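You operate a simulated robot arm through the tools that you are given. There is no shell and no other tool. Be economical: measure what you need, move in short steps, check, and stop when the job is done.

Carry out the task below with a simulated robot arm. There is one attempt and no reset: what you move stays moved.

TASK
Park the purple plug in its holder and crank the lead in till it lies straight.
Fine: switch the socket strip off before unplugging and leave it off; turn the reel by its knob; set the hold slider to FREE for winding, back to HOLD after.
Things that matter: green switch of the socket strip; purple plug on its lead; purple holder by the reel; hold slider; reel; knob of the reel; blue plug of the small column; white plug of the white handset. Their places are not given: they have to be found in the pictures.

It is judged by the outcome, as a careful person would: the job done as asked, and still so three seconds after it is handed in. It fails if anything else is knocked over, pushed out of place, dropped, spilled or broken.

THE ROBOT
A 7-joint arm with a two-finger parallel gripper, fixed in place. Base frame: the origin is at the foot of the arm, x ahead of it, y to its left, z up. Lengths are in m, angles in rad, forces in N, time in s.
Its first joint turns from -1.152 to 1.152 rad. Payload 1.57 kg.
The TCP is the grasp point between the finger pads, 0.03 m short of the fingertips. In the tool frame z runs along the fingers and y along their closing line. The gripper opens to 0.11 m. The fingers are 0.024 m wide and 0.012 m thick; the gripper's body (0.048 by 0.112 m) begins 0.078 m behind the TCP.
Orientation is that of the tool frame in the base frame, as [roll, pitch, yaw] about the fixed x, y, z axes, in that order (R = Rz(yaw) Ry(pitch) Rx(roll)). With the fingers straight down and closing along the base's y, the tool's x points along the base's -x, its y along +y and its z along -z.

THE INTERFACE
- The arm moves only by the tool arm_command. Its arguments are lists of equal length, an entry for each row: "grip": the opening in per cent of the stroke, from 0 (shut) to 100 (fully open); "delta_pos": the shift along the base's x, y, z in units of 25 mm (1.0 is 25 mm), a list of three; "dr": the turn, a rotation vector about the base's x, y, z in units of 4 degrees (1.0 is 4 degrees), a list of three. In form: {"grip": [grip, ...], "delta_pos": [[tx, ty, tz], ...], "dr": [[wx, wy, wz], ...]}. A call has 1 to 20 rows; each row shifts and turns the commanded pose from where the row before left it. A call with a number of a shift or a turn outside -1 to 1 is refused whole. Each row takes 0.2 s and may step no farther than 0.05 m and 0.15 rad from the row before; otherwise, or with a gripper value out of range, the whole call is refused. A pose out of reach is approached as far as the arm can. The call stops where the force on the tool passes 70 N (or 10 N more than at its start, if that is more) or the arm is blocked; 0.2 s more then pass. Each finger travels about 0.108 m/s and halts on what it meets, pressing with about 38 N; the grip force reading is that of the motor and also rises with nothing between the fingers. The clock runs only during rows and for 0.2 s after the last one: add rows that do not move to give the fingers time. It gives the time, the measured TCP pose, the force on the tool (base axes), the opening and the grip force at its end, in the units of the frame above (readings bear some noise).
- Cameras (640 x 400 px; columns grow to the right, rows downward): "scene" is fixed at [0.164, -0.389, 1.41]; the picture's right is [0.79, -0.61, 0.00], its down [-0.31, -0.40, -0.86] and it looks along [0.53, 0.68, -0.51] (base axes); focal length 336 px, centre (320, 200). "wrist" rides on the gripper at [0.07, 0.016, -0.141] in the tool frame; the picture's right is [-0.23, 0.97, 0.00], its down [-0.86, -0.20, -0.48] and it looks along [-0.47, -0.11, 0.88] (tool axes); focal length 222 px, centre (320, 200).
- capture(camera): a new picture of that camera. No time passes.
- measure_at(camera, pixels): for up to 12 pixels [column, row] of the newest picture of that camera ("zoom" is the newest enlarged one), the place [x, y, z] in the base frame of the surface seen there, good to about 0.002 m. No time passes.
- enlarge(camera, box): a new picture of the part [left, top, right, bottom] of that camera's present view, enlarged. No time passes.
- hand_in(): hands the job in; it is judged then, once.

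Keep the steps short. Do not move on a guess: measure, check each grasp and each placing, and mend mistakes. In all there are 80 turns and 38 pictures (those below and enlarged ones count). Leave the gripper open and the arm clear of the work at the hand-in unless told otherwise, and finish with a single line.

The tools are called after "Emit:" by a JSON object that holds its "fn" and its "kwargs". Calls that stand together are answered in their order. arm_command: Moves the arm, as the interface text tells. Its arguments: {"type":"object","properties":{"grip":{"type":"array","items":{"type":"number"}},"delta_pos":{"type":"array","items":{"type":"array","items":{"type":"number"}}},"dr":{"type":"array","items":{"type":"array","items":{"type":"number"}}}},"required":["grip","delta_pos","dr"]} The other tools are called the same way: capture (camera) takes a picture; measure_at (camera, pixels) gives the place of the surface under pixels of a picture; enlarge (camera, box) takes an enlarged picture of a part of a camera's view; hand_in () hands the job in.

At the start:

```text
clock: 0.0
tool_pos: [0.3936, -0.1667, 1.215]
tcp_rot: [3.14, 0.0, -3.141]
wrist_force: [0.7, 0.7, 0.4]
finger_gap: 0.1101
gripper_force: 0.1
```

scene: 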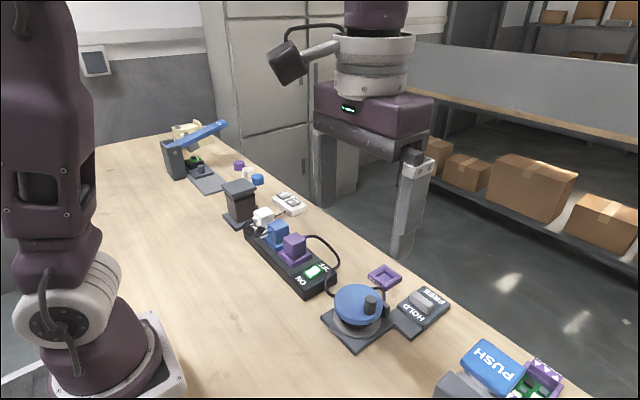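
wrist: 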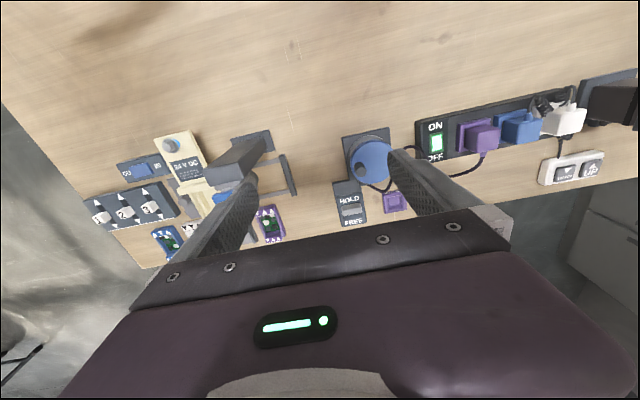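

I see the strip with the green switch near scene (314,272), the purple plug at (293,247), the reel at (358,305), the slider at (423,302) and the holder at (384,277). I'll enlarge these areas first.

Emit:
{"fn": "enlarge", "kwargs": {"camera": "scene", "box": [220, 180, 460, 360]}}

Emit:
{"fn": "enlarge", "kwargs": {"camera": "wrist", "box": [320, 80, 620, 240]}}

```text
2.22 times, centred on (340, 270) of scene
```

zoom: 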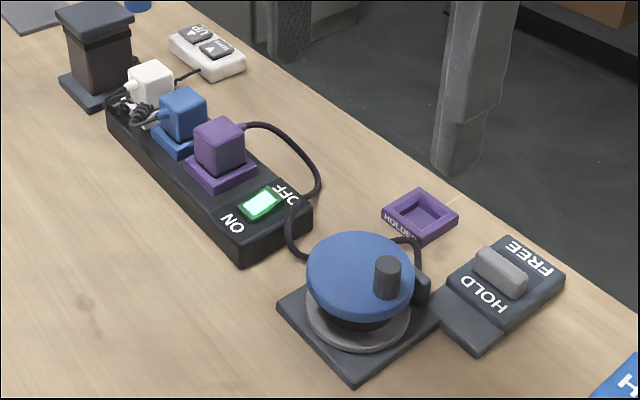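

```text
2.13 times, centred on (470, 160) of wrist
```

zoom: 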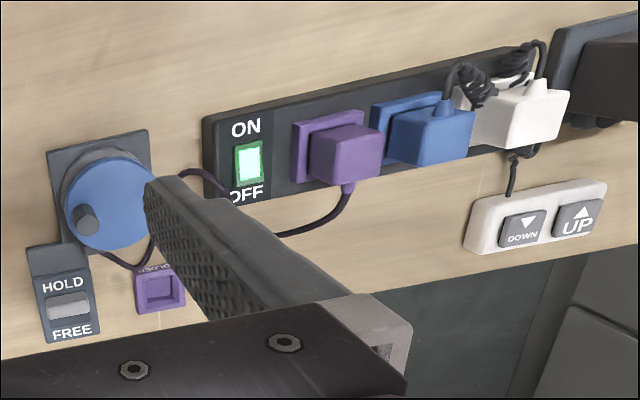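

Now measuring the key points in the scene picture: switch, plug top, plug seat, holder, slider, knob, reel and neighbours.

Emit:
{"fn": "measure_at", "kwargs": {"camera": "scene", "pixels": [[314, 271], [309, 274], [320, 268], [295, 239], [284, 237], [305, 239], [293, 255], [385, 276], [380, 270], [421, 301], [371, 298], [352, 298]]}}

Emit:
{"fn": "measure_at", "kwargs": {"camera": "zoom", "pixels": [[249, 163], [249, 150], [249, 178], [355, 140], [318, 155], [355, 175], [300, 175], [435, 135], [68, 305], [85, 215], [115, 200], [160, 285]]}}

```text
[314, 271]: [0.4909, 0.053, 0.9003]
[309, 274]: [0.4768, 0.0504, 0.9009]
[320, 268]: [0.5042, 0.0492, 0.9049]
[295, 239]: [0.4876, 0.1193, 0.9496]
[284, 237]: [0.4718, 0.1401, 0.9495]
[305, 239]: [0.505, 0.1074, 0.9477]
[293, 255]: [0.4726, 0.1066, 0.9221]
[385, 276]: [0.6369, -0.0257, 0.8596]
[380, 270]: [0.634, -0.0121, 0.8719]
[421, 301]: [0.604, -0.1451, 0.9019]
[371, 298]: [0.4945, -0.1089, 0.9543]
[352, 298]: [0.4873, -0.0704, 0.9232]
```

```text
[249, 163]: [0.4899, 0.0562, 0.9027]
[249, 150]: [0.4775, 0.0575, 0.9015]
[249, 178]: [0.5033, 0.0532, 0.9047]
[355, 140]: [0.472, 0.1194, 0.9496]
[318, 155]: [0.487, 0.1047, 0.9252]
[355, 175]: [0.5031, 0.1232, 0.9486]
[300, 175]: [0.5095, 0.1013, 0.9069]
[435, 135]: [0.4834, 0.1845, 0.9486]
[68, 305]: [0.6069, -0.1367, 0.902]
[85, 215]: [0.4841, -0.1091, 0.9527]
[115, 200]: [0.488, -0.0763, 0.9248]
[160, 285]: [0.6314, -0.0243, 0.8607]
```

I need exact plug, holder and slider outlines. Enlarging the wrist view tighter on both.

Emit:
{"fn": "enlarge", "kwargs": {"camera": "wrist", "box": [410, 80, 570, 180]}}

Emit:
{"fn": "measure_at", "kwargs": {"camera": "zoom", "pixels": [[250, 165], [40, 200], [30, 320], [480, 130], [100, 190], [420, 90], [300, 180], [330, 180], [290, 260], [230, 250], [600, 50], [200, 60]]}}

Emit:
{"fn": "enlarge", "kwargs": {"camera": "scene", "box": [320, 250, 464, 340]}}

```text
4.00 times, centred on (490, 130) of wrist
```

zoom: 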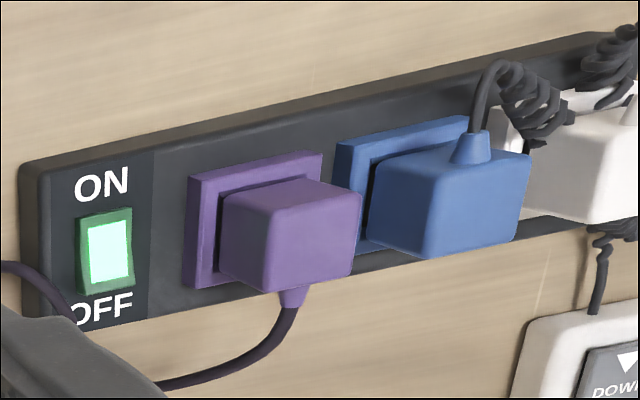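

```text
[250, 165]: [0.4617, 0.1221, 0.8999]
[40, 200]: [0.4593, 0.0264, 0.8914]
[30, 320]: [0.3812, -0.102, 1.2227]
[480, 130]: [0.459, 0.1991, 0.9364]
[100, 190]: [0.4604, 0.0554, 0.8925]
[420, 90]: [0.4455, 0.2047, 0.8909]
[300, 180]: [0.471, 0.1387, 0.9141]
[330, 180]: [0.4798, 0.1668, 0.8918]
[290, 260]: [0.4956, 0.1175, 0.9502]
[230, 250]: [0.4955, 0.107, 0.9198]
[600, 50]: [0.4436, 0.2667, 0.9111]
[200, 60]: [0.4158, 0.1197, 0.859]
```

```text
4.44 times, centred on (392, 295) of scene
```

zoom: 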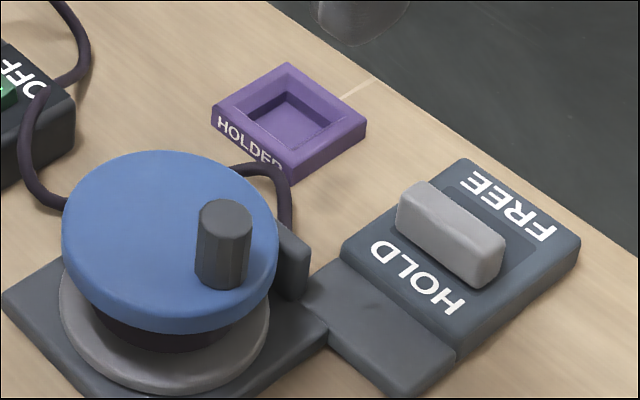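

Table reads z≈0.859 rather than 0.894, so I'll check that by contact. Next I measure holder, slider, knob and reel details from this zoom.

Emit:
{"fn": "measure_at", "kwargs": {"camera": "zoom", "pixels": [[288, 68], [360, 128], [216, 108], [292, 168], [288, 122], [425, 190], [490, 250], [455, 235], [222, 212], [170, 240], [400, 330], [300, 265]]}}

Emit:
{"fn": "measure_at", "kwargs": {"camera": "scene", "pixels": [[284, 240], [294, 234], [306, 241], [296, 246], [301, 253], [288, 250], [278, 250], [305, 260], [280, 229], [312, 240], [290, 325], [322, 330]]}}

```text
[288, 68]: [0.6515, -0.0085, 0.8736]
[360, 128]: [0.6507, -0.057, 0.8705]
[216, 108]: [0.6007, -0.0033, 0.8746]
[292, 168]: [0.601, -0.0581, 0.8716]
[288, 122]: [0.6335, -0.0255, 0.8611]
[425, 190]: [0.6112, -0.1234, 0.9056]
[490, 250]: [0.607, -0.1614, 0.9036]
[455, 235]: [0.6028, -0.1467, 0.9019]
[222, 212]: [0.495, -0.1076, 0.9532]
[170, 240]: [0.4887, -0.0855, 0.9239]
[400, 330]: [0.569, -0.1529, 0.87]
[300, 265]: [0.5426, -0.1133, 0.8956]
```

```text
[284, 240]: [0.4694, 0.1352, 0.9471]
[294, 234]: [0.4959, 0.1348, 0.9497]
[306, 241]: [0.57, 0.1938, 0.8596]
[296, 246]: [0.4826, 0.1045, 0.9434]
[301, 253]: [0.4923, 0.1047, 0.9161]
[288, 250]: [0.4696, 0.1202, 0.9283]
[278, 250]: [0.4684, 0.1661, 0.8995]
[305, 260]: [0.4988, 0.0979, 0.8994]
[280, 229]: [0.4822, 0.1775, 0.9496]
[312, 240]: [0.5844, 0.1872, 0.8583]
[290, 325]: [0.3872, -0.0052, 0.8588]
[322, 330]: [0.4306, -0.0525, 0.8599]
```

The rocker's OFF side is the raised one, at about (0.503, 0.053, 0.905). I'll check where the lead runs, then move with shut fingers to above the OFF half, staying high.

Emit:
{"fn": "measure_at", "kwargs": {"camera": "scene", "pixels": [[339, 265], [338, 258], [327, 278], [325, 288], [330, 295], [320, 243], [311, 236], [376, 287], [386, 296], [385, 303], [317, 262], [324, 272]]}}

Emit:
{"fn": "arm_command", "kwargs": {"grip": [0, 0, 0, 0, 0, 0, 0, 0, 0, 0, 0, 0, 0, 0, 0, 0], "delta_pos": [[0.458, 0.883, 0], [0.458, 0.883, 0], [0.458, 0.883, 0], [0.458, 0.883, 0], [0.458, 0.883, 0], [0.458, 0.883, 0], [0.458, 0.883, 0], [0.458, 0.883, 0], [0.458, 0.883, 0], [0.458, 0.883, 0], [0, 0, -1], [0, 0, -1], [0, 0, -1], [0, 0, -1], [0, 0, -1], [0, 0, -1]], "dr": [[0, 0, 0], [0, 0, 0], [0, 0, 0], [0, 0, 0], [0, 0, 0], [0, 0, 0], [0, 0, 0], [0, 0, 0], [0, 0, 0], [0, 0, 0], [0, 0, 0], [0, 0, 0], [0, 0, 0], [0, 0, 0], [0, 0, 0], [0, 0, 0]]}}

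```text
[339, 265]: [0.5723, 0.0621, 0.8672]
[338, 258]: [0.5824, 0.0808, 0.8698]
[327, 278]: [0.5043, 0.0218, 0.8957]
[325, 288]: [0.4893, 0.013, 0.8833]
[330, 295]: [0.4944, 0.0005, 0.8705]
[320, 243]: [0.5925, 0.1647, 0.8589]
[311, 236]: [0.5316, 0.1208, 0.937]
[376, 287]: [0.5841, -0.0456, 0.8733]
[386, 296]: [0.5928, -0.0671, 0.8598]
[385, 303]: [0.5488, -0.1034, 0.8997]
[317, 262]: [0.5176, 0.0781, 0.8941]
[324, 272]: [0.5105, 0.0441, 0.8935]
```

```text
clock: 3.4
tool_pos: [0.5066, 0.0511, 1.0646]
tcp_rot: [-3.14, 0.0, -3.139]
wrist_force: [0.7, -0.1, -0.4]
finger_gap: 0.0001
gripper_force: 21.0
```

At (0.507, 0.051), cleared height. Going down to just above the rocker, tips at about z=0.92.

Emit:
{"fn": "arm_command", "kwargs": {"grip": [0, 0, 0, 0, 0, 0], "delta_pos": [[0, 0.04, -1], [0, 0.04, -1], [0, 0, -1], [0, 0, -1], [0, 0, -0.5], [0, 0, 0]], "dr": [[0, 0, 0], [0, 0, 0], [0, 0, 0], [0, 0, 0], [0, 0, 0], [0, 0, 0]]}}

Emit:
{"fn": "capture", "kwargs": {"camera": "scene"}}

```text
clock: 4.8
tool_pos: [0.5079, 0.0551, 0.9502]
tcp_rot: [3.14, 0.001, -3.141]
wrist_force: [0.5, 0.4, 1.2]
finger_gap: 0.0001
gripper_force: 20.9
```

```text
31 pictures are left
```

scene: 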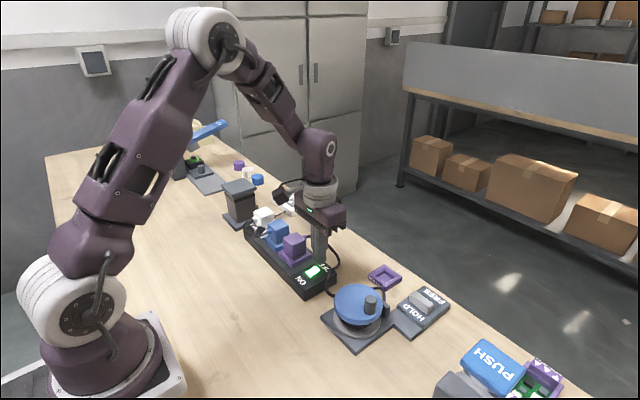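

The tips are over the OFF side. Pressing down in small steps.

Emit:
{"fn": "arm_command", "kwargs": {"grip": [0, 0, 0, 0, 0, 0, 0], "delta_pos": [[0, 0, -0.3], [0, 0, -0.2], [0, 0, -0.16], [0, 0, -0.12], [0, 0, -0.12], [0, 0, -0.08], [0, 0, 0]], "dr": [[0, 0, 0], [0, 0, 0], [0, 0, 0], [0, 0, 0], [0, 0, 0], [0, 0, 0], [0, 0, 0]]}}

Emit:
{"fn": "enlarge", "kwargs": {"camera": "scene", "box": [260, 220, 404, 310]}}

```text
clock: 6.1
tool_pos: [0.5084, 0.0553, 0.9331]
tcp_rot: [3.139, 0.003, 3.14]
wrist_force: [-1.4, 0.9, 10.8]
finger_gap: 0.0003
gripper_force: 21.7
stopped in row 6: the force on the tool passed its limit (the readings are from after the stop); the commanded pose is now the measured one
```

```text
4.44 times, centred on (332, 265) of scene
```

zoom: 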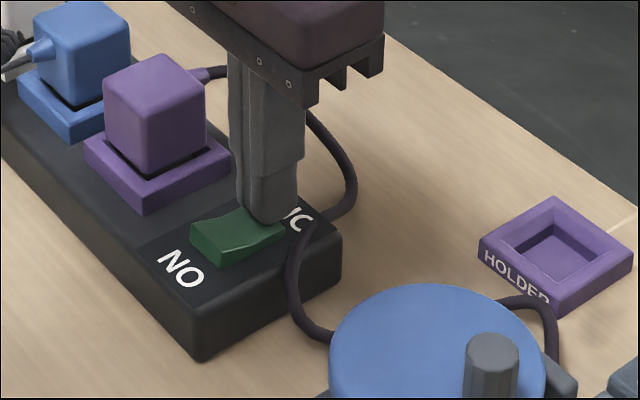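

The green light went out: the strip is OFF. I lift clear and move above the purple plug at about (0.487, 0.120), fingers opening to 55 mm.

Emit:
{"fn": "arm_command", "kwargs": {"grip": [0, 0, 0, 0, 50, 50, 50, 50, 50], "delta_pos": [[0, 0, 1], [0, 0, 1], [0, 0, 1], [0, 0, 1], [-0.42, 0.65, 0.3], [-0.42, 0.65, 0], [0, 0.65, 0], [0, 0.65, 0], [0, 0, 0]], "dr": [[0, 0, 0], [0, 0, 0], [0, 0, 0], [0, 0, 0], [0, 0, 0], [0, 0, 0], [0, 0, 0], [0, 0, 0], [0, 0, 0]]}}

Emit:
{"fn": "capture", "kwargs": {"camera": "wrist"}}

```text
clock: 8.1
tool_pos: [0.4868, 0.1215, 1.0401]
tcp_rot: [3.141, 0.004, -3.139]
wrist_force: [-0.4, 0.9, 0.9]
finger_gap: 0.055
gripper_force: 0.1
```

```text
29 pictures are left
```

wrist: 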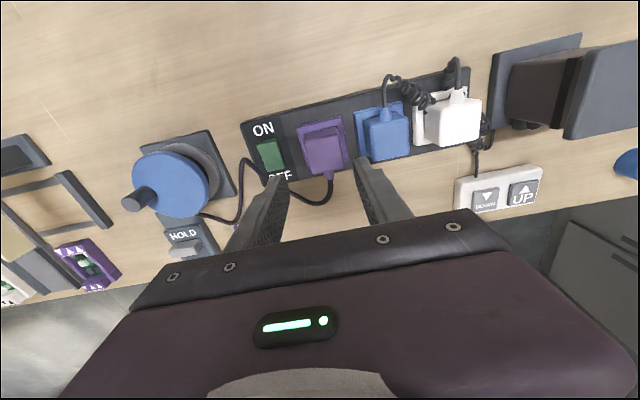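

Measuring the plug's top edges and the blue plug's near edge from this closer view.

Emit:
{"fn": "enlarge", "kwargs": {"camera": "wrist", "box": [240, 80, 440, 205]}}

Emit:
{"fn": "measure_at", "kwargs": {"camera": "wrist", "pixels": [[325, 147], [308, 147], [343, 145], [325, 134], [325, 165], [306, 140], [345, 160], [370, 140], [366, 150], [390, 135], [328, 178], [317, 198]]}}

```text
3.20 times, centred on (340, 142) of wrist
```

zoom: 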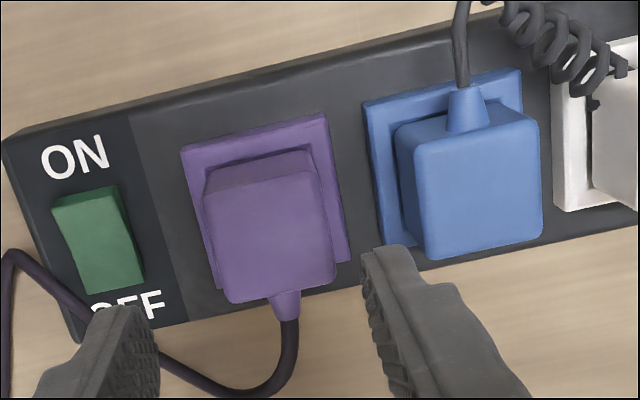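

```text
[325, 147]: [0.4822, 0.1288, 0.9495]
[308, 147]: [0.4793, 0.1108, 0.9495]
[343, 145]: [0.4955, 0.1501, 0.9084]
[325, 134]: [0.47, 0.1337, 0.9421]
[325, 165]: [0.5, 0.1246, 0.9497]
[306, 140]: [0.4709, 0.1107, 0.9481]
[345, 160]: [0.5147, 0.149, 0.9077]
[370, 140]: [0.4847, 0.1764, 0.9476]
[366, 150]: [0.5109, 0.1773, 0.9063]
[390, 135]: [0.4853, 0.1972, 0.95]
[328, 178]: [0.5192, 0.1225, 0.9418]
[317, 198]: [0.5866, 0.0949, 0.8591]
```

Measuring the plug's top-face edges in the zoom for exact centre and yaw.

Emit:
{"fn": "measure_at", "kwargs": {"camera": "zoom", "pixels": [[210, 205], [228, 290], [315, 185], [331, 270], [260, 190], [285, 288], [400, 190], [417, 240], [285, 305], [292, 330], [350, 260], [210, 280]]}}

```text
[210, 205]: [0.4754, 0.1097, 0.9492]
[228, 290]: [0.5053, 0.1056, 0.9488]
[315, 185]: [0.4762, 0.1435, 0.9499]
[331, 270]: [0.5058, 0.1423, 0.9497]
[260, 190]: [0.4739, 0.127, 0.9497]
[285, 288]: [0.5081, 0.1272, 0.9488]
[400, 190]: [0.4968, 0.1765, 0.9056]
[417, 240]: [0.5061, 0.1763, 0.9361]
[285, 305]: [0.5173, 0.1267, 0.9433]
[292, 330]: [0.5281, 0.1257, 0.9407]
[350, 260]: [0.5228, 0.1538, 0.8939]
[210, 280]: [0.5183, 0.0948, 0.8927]
```

To get the strip's yaw, I measure along its long front and back top edges and the frame's sides.

Emit:
{"fn": "measure_at", "kwargs": {"camera": "zoom", "pixels": [[50, 145], [170, 112], [350, 62], [430, 40], [200, 312], [330, 290], [600, 232], [186, 150], [325, 118], [344, 258], [340, 235], [366, 105]]}}

```text
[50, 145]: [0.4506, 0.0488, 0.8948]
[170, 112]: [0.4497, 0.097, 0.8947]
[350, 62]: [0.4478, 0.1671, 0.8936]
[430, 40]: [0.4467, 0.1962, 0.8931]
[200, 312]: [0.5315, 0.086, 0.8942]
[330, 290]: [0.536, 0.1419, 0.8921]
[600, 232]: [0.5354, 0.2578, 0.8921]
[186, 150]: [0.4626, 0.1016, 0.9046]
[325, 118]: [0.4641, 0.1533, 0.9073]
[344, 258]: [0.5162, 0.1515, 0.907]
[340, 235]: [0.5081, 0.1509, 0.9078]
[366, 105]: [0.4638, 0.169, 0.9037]
```

The strip is square to the base. Plug centre is about (0.490, 0.1255), 39 mm wide, top 0.949, frame top 0.907. Lowering to TCP z=0.945 with the fingers on ±y.

Emit:
{"fn": "arm_command", "kwargs": {"grip": [52, 52, 52, 52, 52, 52], "delta_pos": [[0.13, 0.16, -0.5], [0, 0, -0.9], [0, 0, -0.9], [0, 0, -0.9], [0, 0, -0.6], [0, 0, 0]], "dr": [[0, 0, 0], [0, 0, 0], [0, 0, 0], [0, 0, 0], [0, 0, 0], [0, 0, 0]]}}

Emit:
{"fn": "capture", "kwargs": {"camera": "wrist"}}

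```text
clock: 9.5
tool_pos: [0.4915, 0.1253, 0.9447]
tcp_rot: [-3.141, 0.005, -3.14]
wrist_force: [-0.3, 0.5, 0.5]
finger_gap: 0.057
gripper_force: 0.0
```

```text
27 pictures are left
```

wrist: 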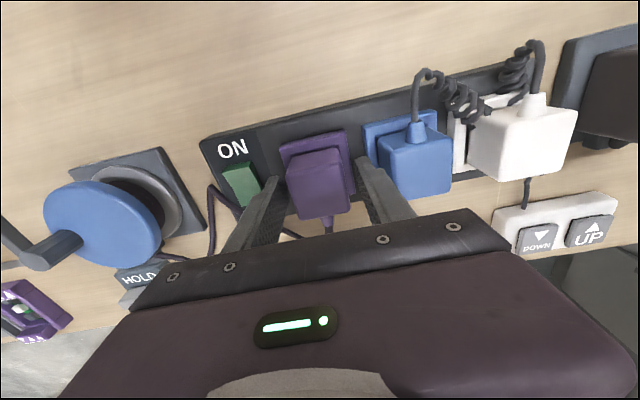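

The fingers straddle the purple plug and clear the blue one. Closing.

Emit:
{"fn": "arm_command", "kwargs": {"grip": [30, 20, 20, 20], "delta_pos": [[0, 0, 0], [0, 0, 0], [0, 0, 0], [0, 0, 0]], "dr": [[0, 0, 0], [0, 0, 0], [0, 0, 0], [0, 0, 0]]}}

```text
clock: 10.5
tool_pos: [0.4915, 0.126, 0.944]
tcp_rot: [-3.14, 0.005, -3.139]
wrist_force: [-0.3, -0.1, 0.5]
finger_gap: 0.0396
gripper_force: 38.0
```

Gripped at 39.6 mm with 38 N. Pulling straight up.

Emit:
{"fn": "arm_command", "kwargs": {"grip": [20, 20, 20, 20, 20, 20], "delta_pos": [[0, 0, 0.2], [0, 0, 0.3], [0, 0, 0.5], [0, 0, 0.7], [0, 0, 0.7], [0, 0, 0]], "dr": [[0, 0, 0], [0, 0, 0], [0, 0, 0], [0, 0, 0], [0, 0, 0], [0, 0, 0]]}}

Emit:
{"fn": "enlarge", "kwargs": {"camera": "scene", "box": [230, 190, 454, 330]}}

```text
clock: 11.9
tool_pos: [0.4922, 0.122, 1.0055]
tcp_rot: [-3.141, 0.003, -3.14]
wrist_force: [1.0, 0.4, -0.5]
finger_gap: 0.0393
gripper_force: 37.7
```

```text
2.86 times, centred on (342, 260) of scene
```

zoom: 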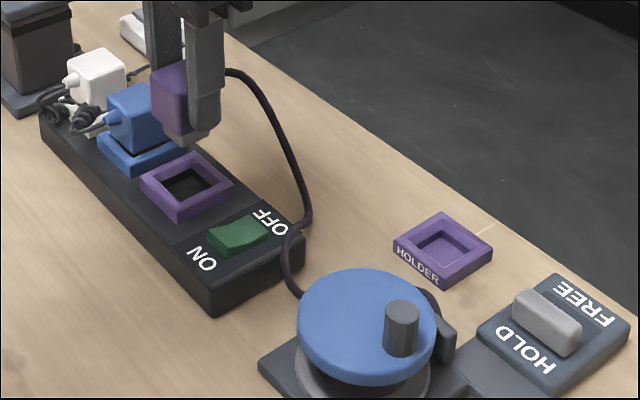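

It's out of the socket, the lead leaving on its +x side. I carry it to above the holder, centre about (0.626, -0.031). On the way I turn it -90° so the lead faces the reel side.

Emit:
{"fn": "arm_command", "kwargs": {"grip": [20, 20, 20, 20, 20, 20, 20, 20, 20, 20, 20, 20, 20, 20, 20, 20, 20, 20, 20, 20], "delta_pos": [[0.268, -0.3, 0.1], [0.268, -0.3, 0.1], [0.268, -0.3, 0.1], [0.268, -0.3, 0.1], [0.268, -0.3, 0.1], [0.268, -0.3, 0.1], [0.268, -0.3, 0], [0.268, -0.3, 0], [0.268, -0.3, 0], [0.268, -0.3, 0], [0.268, -0.3, 0], [0.268, -0.3, 0], [0.268, -0.3, 0], [0.268, -0.3, 0], [0.268, -0.3, 0], [0.268, -0.3, 0], [0.268, -0.3, 0], [0.268, -0.3, 0], [0.268, -0.3, 0], [0.268, -0.3, 0]], "dr": [[0, 0, -1], [0, 0, -1], [0, 0, -1], [0, 0, -1], [0, 0, -1], [0, 0, -1], [0, 0, -1], [0, 0, -1], [0, 0, -1], [0, 0, -1], [0, 0, -1], [0, 0, -1], [0, 0, -1], [0, 0, -1], [0, 0, -1], [0, 0, -1], [0, 0, -1], [0, 0, -1], [0, 0, -1], [0, 0, -1]]}}

Emit:
{"fn": "enlarge", "kwargs": {"camera": "scene", "box": [260, 170, 500, 340]}}

```text
clock: 16.1
tool_pos: [0.6253, -0.0241, 1.0188]
tcp_rot: [-3.14, 0.004, 1.744]
wrist_force: [0.2, 0.3, 0.2]
finger_gap: 0.0394
gripper_force: 37.2
```

```text
2.35 times, centred on (380, 255) of scene
```

zoom: 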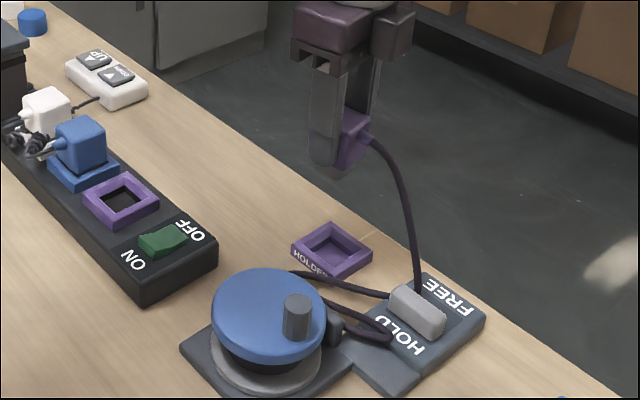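

The plug is above the holder and the slack now drapes by the slider. I look closer at the lead's course before setting it down.

Emit:
{"fn": "enlarge", "kwargs": {"camera": "scene", "box": [350, 220, 478, 320]}}

Emit:
{"fn": "capture", "kwargs": {"camera": "wrist"}}

Emit:
{"fn": "measure_at", "kwargs": {"camera": "zoom", "pixels": [[330, 310], [300, 340], [260, 300], [200, 240], [150, 230], [405, 230], [400, 180], [370, 120], [280, 80], [440, 290], [240, 180], [350, 275]]}}

```text
4.00 times, centred on (414, 270) of scene
```

zoom: 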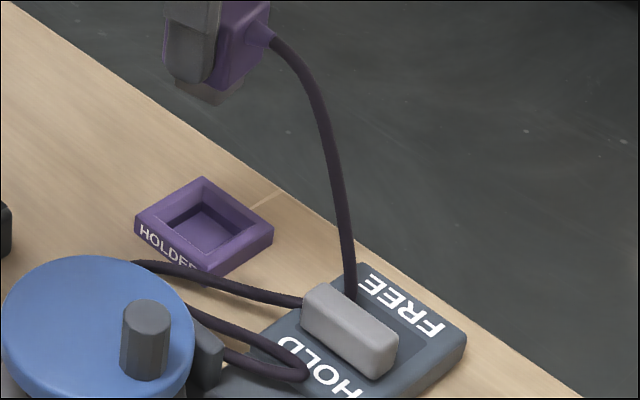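

```text
23 pictures are left
```

wrist: 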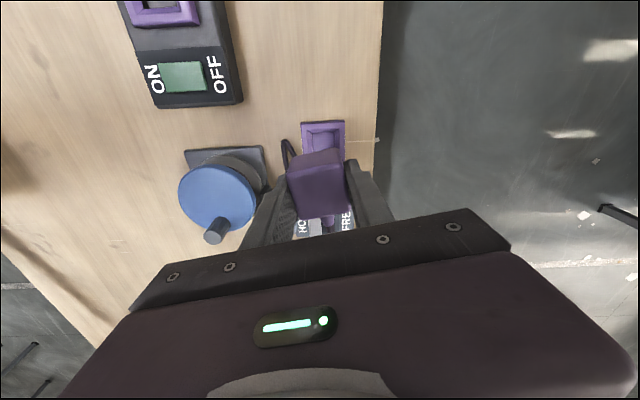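

```text
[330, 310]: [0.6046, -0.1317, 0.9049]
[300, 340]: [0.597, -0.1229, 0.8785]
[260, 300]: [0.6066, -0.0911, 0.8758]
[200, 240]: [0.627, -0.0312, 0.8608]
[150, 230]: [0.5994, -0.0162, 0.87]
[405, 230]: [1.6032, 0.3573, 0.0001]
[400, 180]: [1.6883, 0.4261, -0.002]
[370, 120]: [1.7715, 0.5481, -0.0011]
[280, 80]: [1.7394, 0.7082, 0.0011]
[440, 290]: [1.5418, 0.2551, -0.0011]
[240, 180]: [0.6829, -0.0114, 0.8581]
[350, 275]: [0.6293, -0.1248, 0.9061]
```

The lead lies across the slider's path on its +x side, which would hinder moving it. I pull the plug away toward +y while turning another -80°, so the lead faces -x, then look again.

Emit:
{"fn": "arm_command", "kwargs": {"grip": [20, 20, 20, 20, 20, 20, 20, 20, 20, 20, 20, 20, 20, 20, 20, 20, 20, 20, 20, 20], "delta_pos": [[0, 0.5, 0.2], [0, 0.5, 0.2], [0, 0.5, 0.2], [0, 0.5, 0.2], [0, 0.5, 0.2], [0, 0.5, 0], [0, 0.5, 0], [0, 0.5, 0], [0, 0.5, 0], [0, 0.5, 0], [0, 0, 0], [0, 0, 0], [0, 0, 0], [0, 0, 0], [0, 0, 0], [0, 0, 0], [0, 0, 0], [0, 0, 0], [0, 0, 0], [0, 0, 0]], "dr": [[0, 0, -1], [0, 0, -1], [0, 0, -1], [0, 0, -1], [0, 0, -1], [0, 0, -1], [0, 0, -1], [0, 0, -1], [0, 0, -1], [0, 0, -1], [0, 0, -1], [0, 0, -1], [0, 0, -1], [0, 0, -1], [0, 0, -1], [0, 0, -1], [0, 0, -1], [0, 0, -1], [0, 0, -1], [0, 0, -1]]}}

Emit:
{"fn": "enlarge", "kwargs": {"camera": "scene", "box": [260, 170, 500, 340]}}

```text
clock: 20.3
tool_pos: [0.6245, 0.1, 1.0448]
tcp_rot: [-3.14, 0.004, 0.35]
wrist_force: [-0.6, 0.3, 0.0]
finger_gap: 0.0394
gripper_force: 38.1
```

```text
2.35 times, centred on (380, 255) of scene
```

zoom: 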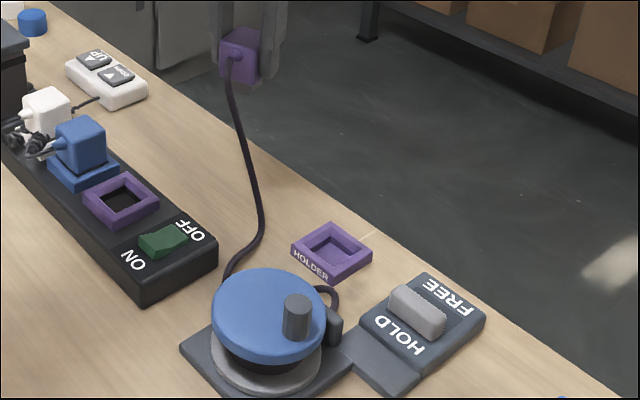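

The lead now falls clear of the slider. Moving back over the holder and finishing the turn to yaw 0.

Emit:
{"fn": "arm_command", "kwargs": {"grip": [20, 20, 20, 20, 20, 20, 20, 20], "delta_pos": [[0.06, -0.75, -0.3], [0, -0.75, -0.3], [0, -0.75, -0.3], [0, -0.75, -0.3], [0, -0.75, -0.3], [0, -0.75, -0.3], [0, -0.74, -0.3], [0, 0, 0]], "dr": [[0, 0, -0.72], [0, 0, -0.72], [0, 0, -0.72], [0, 0, -0.72], [0, 0, -0.72], [0, 0, -0.72], [0, 0, -0.72], [0, 0, 0]]}}

Emit:
{"fn": "enlarge", "kwargs": {"camera": "scene", "box": [310, 200, 470, 300]}}

Emit:
{"fn": "capture", "kwargs": {"camera": "wrist"}}

```text
clock: 22.1
tool_pos: [0.6263, -0.0323, 0.9908]
tcp_rot: [3.142, 0.004, -0.003]
wrist_force: [-0.2, -0.7, -1.2]
finger_gap: 0.0392
gripper_force: 37.3
```

```text
4.00 times, centred on (390, 250) of scene
```

zoom: 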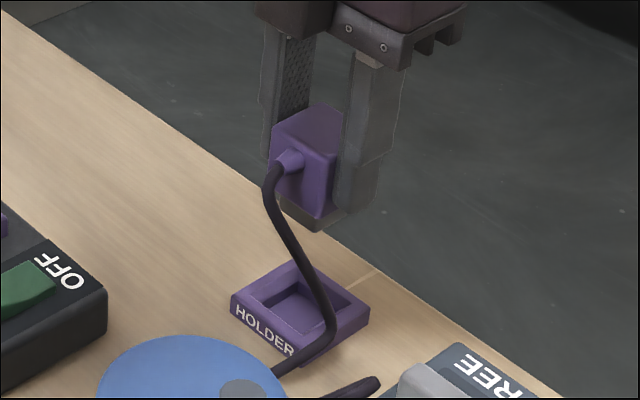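

```text
20 pictures are left
```

wrist: 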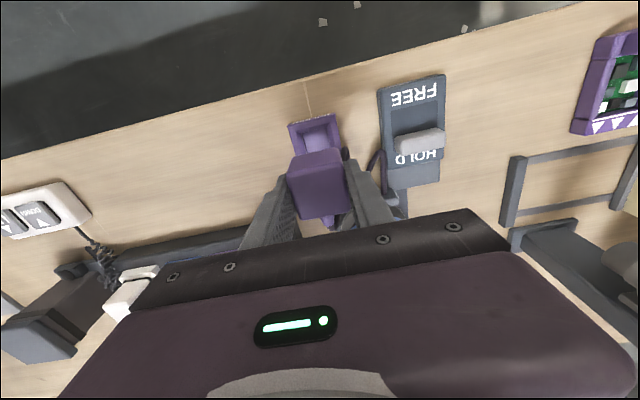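

The lead hangs on the -x side. I check the holder's rim and the plug's place before lowering.

Emit:
{"fn": "measure_at", "kwargs": {"camera": "zoom", "pixels": [[290, 264], [236, 297], [366, 314], [312, 345], [296, 300], [293, 275], [345, 308], [255, 297], [275, 200], [320, 215], [332, 160], [275, 130]]}}

Emit:
{"fn": "measure_at", "kwargs": {"camera": "wrist", "pixels": [[292, 124], [336, 115], [302, 134], [334, 127], [290, 165], [342, 152], [300, 217], [347, 206], [316, 140], [342, 150], [293, 150], [318, 185]]}}

```text
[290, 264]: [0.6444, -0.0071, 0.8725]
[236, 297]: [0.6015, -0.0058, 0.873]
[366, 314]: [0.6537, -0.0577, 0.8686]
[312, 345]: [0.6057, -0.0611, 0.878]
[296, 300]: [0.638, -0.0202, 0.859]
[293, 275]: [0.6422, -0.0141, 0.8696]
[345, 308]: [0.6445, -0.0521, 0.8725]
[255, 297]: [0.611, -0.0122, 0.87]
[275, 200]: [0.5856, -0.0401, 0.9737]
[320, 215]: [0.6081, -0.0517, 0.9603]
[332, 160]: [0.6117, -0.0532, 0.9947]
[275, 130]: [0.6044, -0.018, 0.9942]
```

```text
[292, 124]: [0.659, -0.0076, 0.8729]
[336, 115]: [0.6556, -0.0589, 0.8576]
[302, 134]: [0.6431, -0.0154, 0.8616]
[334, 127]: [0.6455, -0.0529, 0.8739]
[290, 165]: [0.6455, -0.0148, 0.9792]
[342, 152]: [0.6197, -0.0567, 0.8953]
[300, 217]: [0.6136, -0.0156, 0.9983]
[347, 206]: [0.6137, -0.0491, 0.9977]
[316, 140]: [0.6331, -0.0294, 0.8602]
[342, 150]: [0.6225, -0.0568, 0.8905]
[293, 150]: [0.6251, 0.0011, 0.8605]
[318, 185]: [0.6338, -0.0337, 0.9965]
```

The plug seems about 2 mm short in x. One enlargement of the wrist view to fix the holder's rim lines.

Emit:
{"fn": "enlarge", "kwargs": {"camera": "wrist", "box": [270, 100, 370, 162]}}

Emit:
{"fn": "measure_at", "kwargs": {"camera": "zoom", "pixels": [[130, 155], [250, 125], [380, 95], [160, 190], [270, 165], [390, 150], [150, 250], [440, 200], [200, 250], [410, 210], [130, 250], [120, 200]]}}

```text
6.40 times, centred on (320, 131) of wrist
```

zoom: 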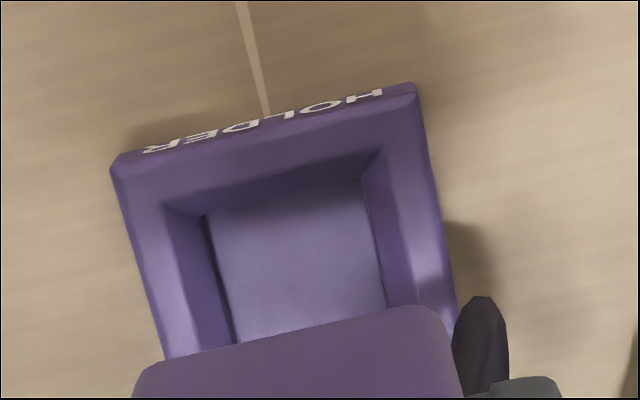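

```text
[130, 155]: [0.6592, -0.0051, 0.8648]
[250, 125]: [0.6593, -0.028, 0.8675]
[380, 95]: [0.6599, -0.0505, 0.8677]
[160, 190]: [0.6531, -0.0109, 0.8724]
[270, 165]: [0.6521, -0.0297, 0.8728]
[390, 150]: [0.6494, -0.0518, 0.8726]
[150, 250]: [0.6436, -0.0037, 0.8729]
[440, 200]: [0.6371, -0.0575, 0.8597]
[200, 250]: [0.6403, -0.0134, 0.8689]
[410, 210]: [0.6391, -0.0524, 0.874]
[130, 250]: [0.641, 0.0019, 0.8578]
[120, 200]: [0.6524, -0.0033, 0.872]
```

Measuring the inner rim corners and floor corners in this zoom to get the pocket centre.

Emit:
{"fn": "measure_at", "kwargs": {"camera": "zoom", "pixels": [[160, 205], [386, 147], [205, 216], [361, 179], [234, 342], [387, 305], [193, 350], [420, 295], [112, 170], [415, 86], [160, 340], [450, 290]]}}

```text
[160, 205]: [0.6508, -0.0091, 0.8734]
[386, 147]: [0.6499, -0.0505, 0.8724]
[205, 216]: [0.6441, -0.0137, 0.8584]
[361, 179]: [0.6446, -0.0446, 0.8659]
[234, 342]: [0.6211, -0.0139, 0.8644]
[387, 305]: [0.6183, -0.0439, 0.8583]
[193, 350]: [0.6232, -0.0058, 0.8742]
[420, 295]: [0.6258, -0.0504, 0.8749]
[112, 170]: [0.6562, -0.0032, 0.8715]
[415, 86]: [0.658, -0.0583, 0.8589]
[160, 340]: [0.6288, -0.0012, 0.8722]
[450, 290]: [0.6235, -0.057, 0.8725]
```

Pocket centre is about (0.629, -0.0295). Shifting by about +2 mm in x and y, then lowering in small steps until contact.

Emit:
{"fn": "arm_command", "kwargs": {"grip": [20, 20, 20, 20, 20, 20, 20, 20, 20], "delta_pos": [[0.09, 0.09, 0], [0, 0, -0.6], [0, 0, -0.6], [0, 0, -0.6], [0, 0, -0.4], [0, 0, -0.2], [0, 0, -0.2], [0, 0, -0.15], [0, 0, 0]], "dr": [[0, 0, 0], [0, 0, 0], [0, 0, 0], [0, 0, 0], [0, 0, 0], [0, 0, 0], [0, 0, 0], [0, 0, 0], [0, 0, 0]]}}

Emit:
{"fn": "enlarge", "kwargs": {"camera": "scene", "box": [330, 220, 458, 300]}}

```text
clock: 24.1
tool_pos: [0.6268, -0.0296, 0.9227]
tcp_rot: [-3.141, 0.003, 0.0]
wrist_force: [-0.4, 0.9, -0.8]
finger_gap: 0.0394
gripper_force: 38.0
```

```text
5.00 times, centred on (394, 260) of scene
```

zoom: 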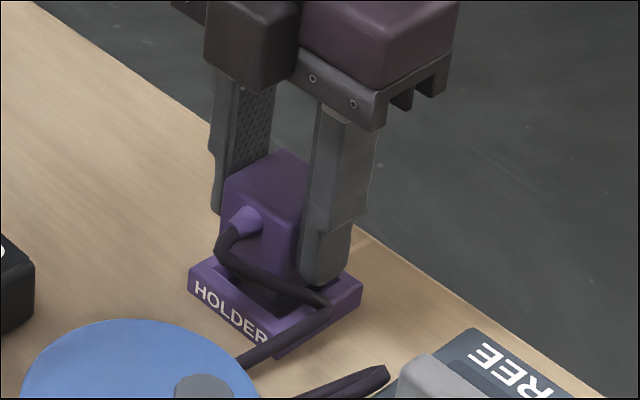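

Nearly in, with no load yet. The lead lies in front of the plug at (270,290) in the zoom, over the rim but not under the plug. Lowering further in fine steps.

Emit:
{"fn": "arm_command", "kwargs": {"grip": [20, 20, 20, 20, 20, 20], "delta_pos": [[0.05, 0, -0.12], [0, 0, -0.12], [0, 0, -0.1], [0, 0, -0.1], [0, 0, -0.08], [0, 0, 0]], "dr": [[0, 0, 0], [0, 0, 0], [0, 0, 0], [0, 0, 0], [0, 0, 0], [0, 0, 0]]}}

Emit:
{"fn": "enlarge", "kwargs": {"camera": "scene", "box": [330, 220, 458, 300]}}

```text
clock: 25.5
tool_pos: [0.6307, -0.0298, 0.9119]
tcp_rot: [3.14, 0.003, -0.002]
wrist_force: [-3.7, 1.6, 13.8]
finger_gap: 0.0391
gripper_force: 38.4
```

```text
5.00 times, centred on (394, 260) of scene
```

zoom: 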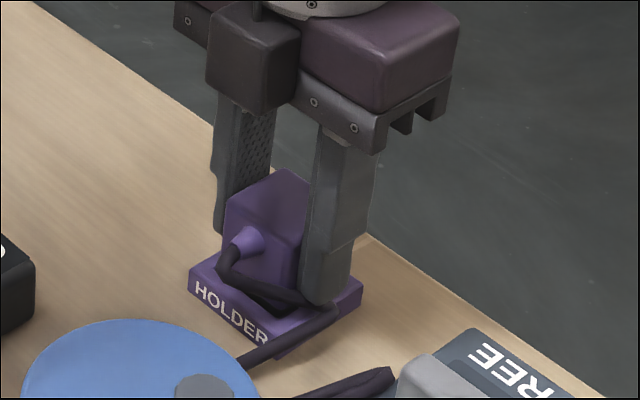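

Contact: 13.8 N at z=0.912, close to the expected seat at 0.910. Pressing slightly more to see whether it goes lower.

Emit:
{"fn": "arm_command", "kwargs": {"grip": [20, 20, 20, 20], "delta_pos": [[-0.04, 0, -0.06], [0, 0, -0.06], [0, 0, -0.06], [0, 0, 0]], "dr": [[0, 0, 0], [0, 0, 0], [0, 0, 0], [0, 0, 0]]}}

Emit:
{"fn": "measure_at", "kwargs": {"camera": "zoom", "pixels": [[285, 172], [265, 190], [235, 205], [260, 270], [293, 280], [270, 300], [230, 270], [340, 295], [240, 292], [300, 250]]}}

```text
clock: 26.5
tool_pos: [0.6301, -0.0305, 0.9064]
tcp_rot: [3.141, 0.0, -0.002]
wrist_force: [5.0, 4.6, 28.7]
finger_gap: 0.0394
gripper_force: 38.1
```

```text
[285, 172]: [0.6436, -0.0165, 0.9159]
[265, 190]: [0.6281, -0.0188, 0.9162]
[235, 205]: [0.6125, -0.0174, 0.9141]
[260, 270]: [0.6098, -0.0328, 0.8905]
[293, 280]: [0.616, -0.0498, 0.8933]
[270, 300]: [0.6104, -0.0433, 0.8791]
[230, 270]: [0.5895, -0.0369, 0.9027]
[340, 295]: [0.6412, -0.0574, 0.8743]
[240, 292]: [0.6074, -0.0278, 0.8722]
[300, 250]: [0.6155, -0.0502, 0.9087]
```

Now 28.7 N at z=0.906. Checking the plug's seat.

Emit:
{"fn": "enlarge", "kwargs": {"camera": "scene", "box": [346, 230, 442, 290]}}

Emit:
{"fn": "measure_at", "kwargs": {"camera": "zoom", "pixels": [[270, 140], [250, 160], [300, 130], [220, 150], [260, 290], [330, 280], [200, 250], [300, 330]]}}

```text
6.67 times, centred on (394, 260) of scene
```

zoom: 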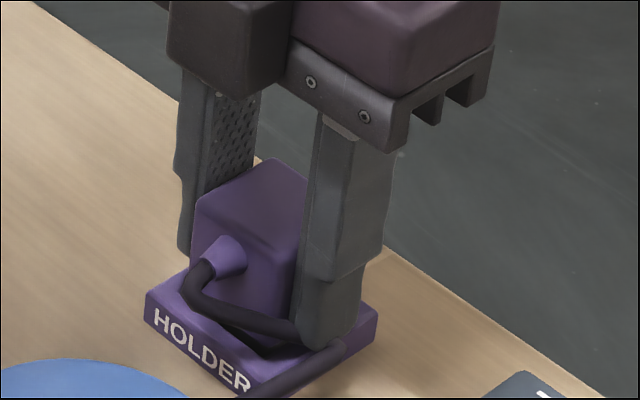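

```text
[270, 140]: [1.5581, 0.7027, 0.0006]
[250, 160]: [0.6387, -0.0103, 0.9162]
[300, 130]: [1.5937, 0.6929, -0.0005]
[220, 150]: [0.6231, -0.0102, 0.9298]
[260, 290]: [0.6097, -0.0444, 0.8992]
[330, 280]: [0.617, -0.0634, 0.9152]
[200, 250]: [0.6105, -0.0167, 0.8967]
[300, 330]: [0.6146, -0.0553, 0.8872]
```

Emit:
{"fn": "measure_at", "kwargs": {"camera": "zoom", "pixels": [[270, 175], [250, 195], [290, 200], [225, 205], [262, 165], [175, 300], [350, 335], [265, 345], [280, 340]]}}

```text
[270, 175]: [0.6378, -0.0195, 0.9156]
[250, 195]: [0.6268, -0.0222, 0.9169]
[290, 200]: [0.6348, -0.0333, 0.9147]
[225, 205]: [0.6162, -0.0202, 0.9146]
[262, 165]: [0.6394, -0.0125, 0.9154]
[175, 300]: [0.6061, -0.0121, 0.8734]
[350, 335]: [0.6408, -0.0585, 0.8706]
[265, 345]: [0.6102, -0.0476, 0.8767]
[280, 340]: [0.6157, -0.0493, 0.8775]
```

Plug top is at 0.9155, 42 mm above the rim, the same as it stood in the socket: seated. Opening only slightly because the lead is by the -y finger, then rising straight up.

Emit:
{"fn": "arm_command", "kwargs": {"grip": [41, 41, 41, 41, 41, 41, 41], "delta_pos": [[0, 0, 0.1], [0, 0, 0], [0, 0, 0.5], [0, 0, 1], [0, 0, 1], [0, 0, 1], [0, 0, 1]], "dr": [[0, 0, 0], [0, 0, 0], [0, 0, 0], [0, 0, 0], [0, 0, 0], [0, 0, 0], [0, 0, 0]]}}

Emit:
{"fn": "enlarge", "kwargs": {"camera": "scene", "box": [310, 235, 470, 335]}}

```text
clock: 28.1
tool_pos: [0.6279, -0.0305, 1.021]
tcp_rot: [3.141, 0.004, -0.001]
wrist_force: [-0.6, 0.5, 0.5]
finger_gap: 0.0449
gripper_force: 0.0
```

```text
4.00 times, centred on (390, 285) of scene
```

zoom: 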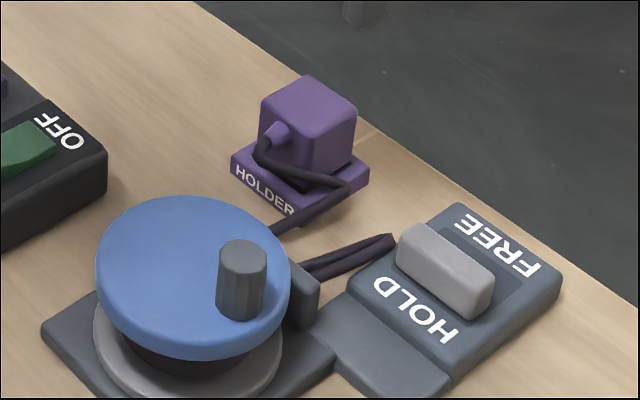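

The plug is parked and the lead is free of the fingers. Next the slider; measuring its bar and plate.

Emit:
{"fn": "measure_at", "kwargs": {"camera": "zoom", "pixels": [[400, 262], [415, 230], [430, 228], [488, 275], [470, 310], [440, 255], [435, 290], [400, 290], [500, 255], [515, 275], [390, 240], [470, 225]]}}

Emit:
{"fn": "measure_at", "kwargs": {"camera": "zoom", "pixels": [[360, 258], [345, 185], [265, 150], [280, 225], [310, 270], [320, 262], [445, 225], [530, 290], [410, 250], [480, 300], [465, 210], [545, 275]]}}

```text
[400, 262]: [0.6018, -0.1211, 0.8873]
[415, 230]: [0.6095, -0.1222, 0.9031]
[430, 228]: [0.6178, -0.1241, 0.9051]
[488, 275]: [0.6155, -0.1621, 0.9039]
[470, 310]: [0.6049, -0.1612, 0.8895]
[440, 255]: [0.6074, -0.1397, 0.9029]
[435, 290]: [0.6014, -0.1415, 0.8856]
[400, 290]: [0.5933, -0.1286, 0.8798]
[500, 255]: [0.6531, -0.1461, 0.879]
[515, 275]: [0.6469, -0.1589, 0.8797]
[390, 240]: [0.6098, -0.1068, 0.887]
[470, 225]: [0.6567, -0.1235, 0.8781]
```

```text
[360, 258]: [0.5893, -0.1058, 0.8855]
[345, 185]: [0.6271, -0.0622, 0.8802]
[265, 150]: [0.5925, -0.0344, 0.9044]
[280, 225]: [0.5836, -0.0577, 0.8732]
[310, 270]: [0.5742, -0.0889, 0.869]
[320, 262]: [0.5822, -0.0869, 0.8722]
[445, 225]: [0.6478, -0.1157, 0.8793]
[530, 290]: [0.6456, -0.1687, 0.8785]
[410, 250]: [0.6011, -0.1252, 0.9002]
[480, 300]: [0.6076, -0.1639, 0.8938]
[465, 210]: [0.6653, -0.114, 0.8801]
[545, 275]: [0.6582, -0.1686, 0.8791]
```

The bar spans x 0.601–0.620 and y -0.121 to -0.164, top 0.905, with the plate at 0.879. I go with shut fingers to its -x side and down to tip z≈0.886.

Emit:
{"fn": "arm_command", "kwargs": {"grip": [41, 20, 0, 0, 0, 0, 0, 0, 0, 0, 0], "delta_pos": [[-0.4, -0.9, 0], [-0.4, -0.9, 0], [-0.4, -0.9, 0], [-0.4, -0.9, 0], [-0.36, -0.88, 0], [0, 0, -0.9], [0, 0, -0.9], [0, 0, -0.9], [0, 0, -0.9], [0, 0, -0.6], [0, 0, 0]], "dr": [[0, 0, 0], [0, 0, 0], [0, 0, 0], [0, 0, 0], [0, 0, 0], [0, 0, 0], [0, 0, 0], [0, 0, 0], [0, 0, 0], [0, 0, 0], [0, 0, 0]]}}

```text
clock: 30.5
tool_pos: [0.5811, -0.142, 0.9171]
tcp_rot: [3.141, 0.002, -0.003]
wrist_force: [-0.6, 0.2, 0.2]
finger_gap: 0.0
gripper_force: 21.4
```

Pushing +x in 4–5 mm steps.

Emit:
{"fn": "arm_command", "kwargs": {"grip": [0, 0, 0, 0, 0, 0], "delta_pos": [[0.25, 0, 0], [0.2, 0, 0], [0.2, 0, 0], [0.2, 0, 0], [0.2, 0, 0], [0, 0, 0]], "dr": [[0, 0, 0], [0, 0, 0], [0, 0, 0], [0, 0, 0], [0, 0, 0], [0, 0, 0]]}}

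Emit:
{"fn": "enlarge", "kwargs": {"camera": "scene", "box": [310, 235, 470, 335]}}

```text
clock: 31.9
tool_pos: [0.6059, -0.1417, 0.9157]
tcp_rot: [3.141, 0.003, -0.001]
wrist_force: [0.2, 0.0, -0.4]
finger_gap: 0.0001
gripper_force: 21.0
```

```text
4.00 times, centred on (390, 285) of scene
```

zoom: 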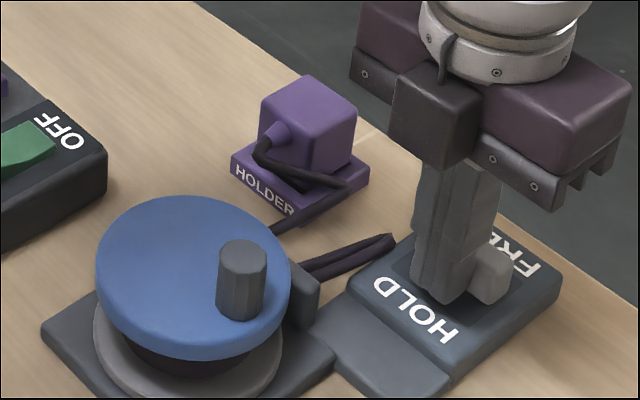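

The slider is moving. Pushing on until it meets its stop.

Emit:
{"fn": "arm_command", "kwargs": {"grip": [0, 0, 0, 0], "delta_pos": [[0.15, 0, 0], [0.15, 0, 0], [0.1, 0, 0], [0, 0, 0]], "dr": [[0, 0, 0], [0, 0, 0], [0, 0, 0], [0, 0, 0]]}}

```text
clock: 32.9
tool_pos: [0.6178, -0.1414, 0.9165]
tcp_rot: [-3.141, 0.003, -0.002]
wrist_force: [0.1, 0.3, -0.6]
finger_gap: 0.0002
gripper_force: 21.4
```

No resistance yet. Backing off and rising to look at it.

Emit:
{"fn": "arm_command", "kwargs": {"grip": [0, 0, 0, 0, 0, 0], "delta_pos": [[-0.4, 0, 0], [-0.4, 0, 0.5], [-0.6, 0, 1], [-0.9, 0, 1], [-0.9, 0, 1], [0, 0, 0]], "dr": [[0, 0, 0], [0, 0, 0], [0, 0, 0], [0, 0, 0], [0, 0, 0], [0, 0, 0]]}}

Emit:
{"fn": "enlarge", "kwargs": {"camera": "scene", "box": [310, 235, 470, 335]}}

Emit:
{"fn": "measure_at", "kwargs": {"camera": "zoom", "pixels": [[460, 220], [470, 235], [490, 250], [500, 255], [440, 220], [505, 270], [430, 235], [465, 270], [242, 252], [195, 270], [150, 215], [180, 345]]}}

```text
clock: 34.3
tool_pos: [0.5352, -0.1431, 1.0033]
tcp_rot: [-3.141, 0.003, -0.002]
wrist_force: [0.1, -0.6, 0.4]
finger_gap: 0.0
gripper_force: 21.2
```

```text
4.00 times, centred on (390, 285) of scene
```

zoom: 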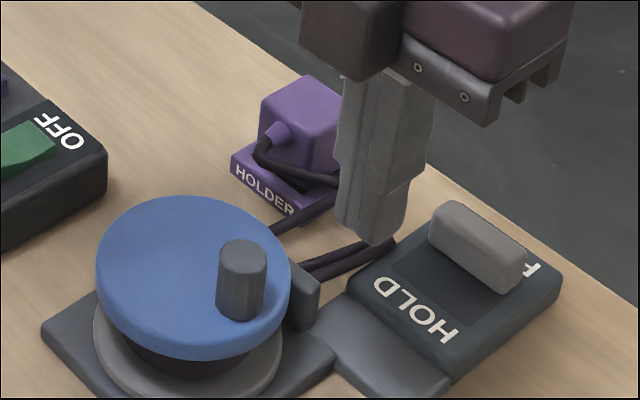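

```text
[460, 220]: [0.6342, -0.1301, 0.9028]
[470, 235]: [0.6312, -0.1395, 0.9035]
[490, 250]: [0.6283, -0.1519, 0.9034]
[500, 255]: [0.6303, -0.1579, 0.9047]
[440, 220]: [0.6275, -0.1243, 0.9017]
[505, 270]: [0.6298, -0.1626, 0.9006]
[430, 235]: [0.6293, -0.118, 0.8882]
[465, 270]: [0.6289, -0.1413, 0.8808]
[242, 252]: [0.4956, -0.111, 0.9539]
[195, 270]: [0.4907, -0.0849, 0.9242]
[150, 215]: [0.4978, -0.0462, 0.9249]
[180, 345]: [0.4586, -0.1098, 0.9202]
```

The slider is at FREE (bar x 0.6285–0.648, at the end of its slot). Now I measure the reel disc's rim and the knob to find the crank circle.

Emit:
{"fn": "measure_at", "kwargs": {"camera": "zoom", "pixels": [[103, 255], [284, 262], [190, 200], [175, 338], [120, 225], [260, 220], [120, 310], [240, 335], [228, 250], [255, 250], [243, 242], [240, 265]]}}

Emit:
{"fn": "capture", "kwargs": {"camera": "wrist"}}

```text
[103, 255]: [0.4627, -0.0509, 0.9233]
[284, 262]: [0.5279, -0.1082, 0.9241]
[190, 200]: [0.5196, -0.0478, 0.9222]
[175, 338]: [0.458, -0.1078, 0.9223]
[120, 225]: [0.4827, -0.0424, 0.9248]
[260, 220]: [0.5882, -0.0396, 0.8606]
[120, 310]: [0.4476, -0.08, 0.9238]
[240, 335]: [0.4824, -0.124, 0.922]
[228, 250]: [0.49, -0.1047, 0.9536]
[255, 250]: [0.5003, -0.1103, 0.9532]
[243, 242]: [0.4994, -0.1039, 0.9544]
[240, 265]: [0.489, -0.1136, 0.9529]
```

```text
12 pictures are left
```

wrist: 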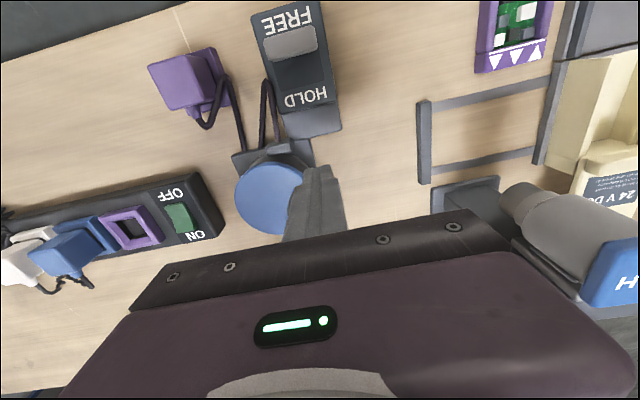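

Disc centre is about (0.492, -0.083). Knob is at about (0.4955, -0.109), so the crank radius is about 26 mm. I open to 40 mm, move over the knob and lower so the tips stop about 4 mm above the disc.

Emit:
{"fn": "arm_command", "kwargs": {"grip": [37, 37, 37, 37, 37, 37, 37], "delta_pos": [[-0.6, 0.46, 0], [-0.6, 0.45, 0], [-0.39, 0.45, 0], [0, 0, 0], [0, 0, -0.9], [0, 0, -0.9], [0, 0, 0]], "dr": [[0, 0, 0], [0, 0, 0], [0, 0, 0], [0, 0, 0], [0, 0, 0], [0, 0, 0], [0, 0, 0]]}}

Emit:
{"fn": "enlarge", "kwargs": {"camera": "scene", "box": [310, 235, 470, 335]}}

```text
clock: 35.9
tool_pos: [0.4967, -0.1086, 0.9585]
tcp_rot: [-3.14, 0.003, -0.002]
wrist_force: [-0.1, -0.1, 0.5]
finger_gap: 0.0408
gripper_force: 0.1
```

```text
4.00 times, centred on (390, 285) of scene
```

zoom: 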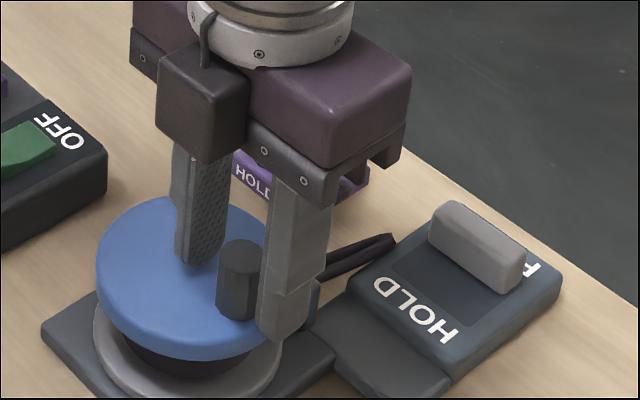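

The knob sits between the fingers. Closing on it.

Emit:
{"fn": "arm_command", "kwargs": {"grip": [30, 15, 5, 5, 5], "delta_pos": [[-0.06, 0, 0], [0, 0, 0], [0, 0, 0], [0, 0, 0], [0, 0, 0]], "dr": [[0, 0, 0], [0, 0, 0], [0, 0, 0], [0, 0, 0], [0, 0, 0]]}}

```text
clock: 37.1
tool_pos: [0.4949, -0.1097, 0.9593]
tcp_rot: [3.14, 0.003, -0.002]
wrist_force: [-1.2, -22.8, -7.4]
finger_gap: 0.0218
gripper_force: 34.8
```

Gripped (gap 21.8 mm) but with -23 N sideways: the knob is about 2 mm further -y. I recentre and try a 45° counter-clockwise turn, watching the force.

Emit:
{"fn": "arm_command", "kwargs": {"grip": [5, 5, 5, 5, 5, 5], "delta_pos": [[0, -0.07, 0], [0, 0, 0], [0.289, 0.069, 0], [0.262, 0.142, 0], [0.216, 0.205, 0], [0, 0, 0]], "dr": [[0, 0, 0], [0, 0, 0], [0, 0, 0], [0, 0, 0], [0, 0, 0], [0, 0, 0]]}}

Emit:
{"fn": "enlarge", "kwargs": {"camera": "scene", "box": [310, 235, 470, 335]}}

```text
clock: 38.5
tool_pos: [0.513, -0.0984, 0.9587]
tcp_rot: [-3.14, 0.004, -0.002]
wrist_force: [-0.7, -0.4, 1.2]
finger_gap: 0.0055
gripper_force: 0.0
```

```text
4.00 times, centred on (390, 285) of scene
```

zoom: 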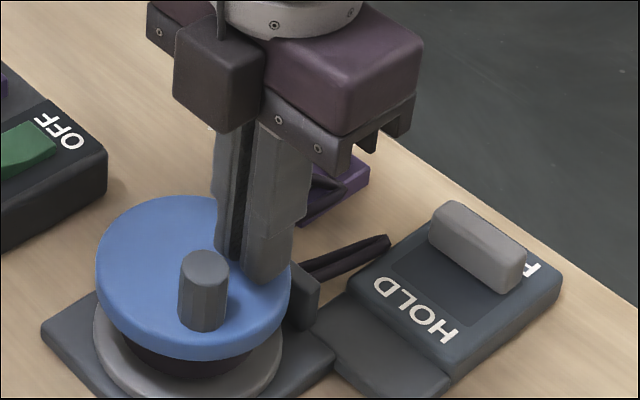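

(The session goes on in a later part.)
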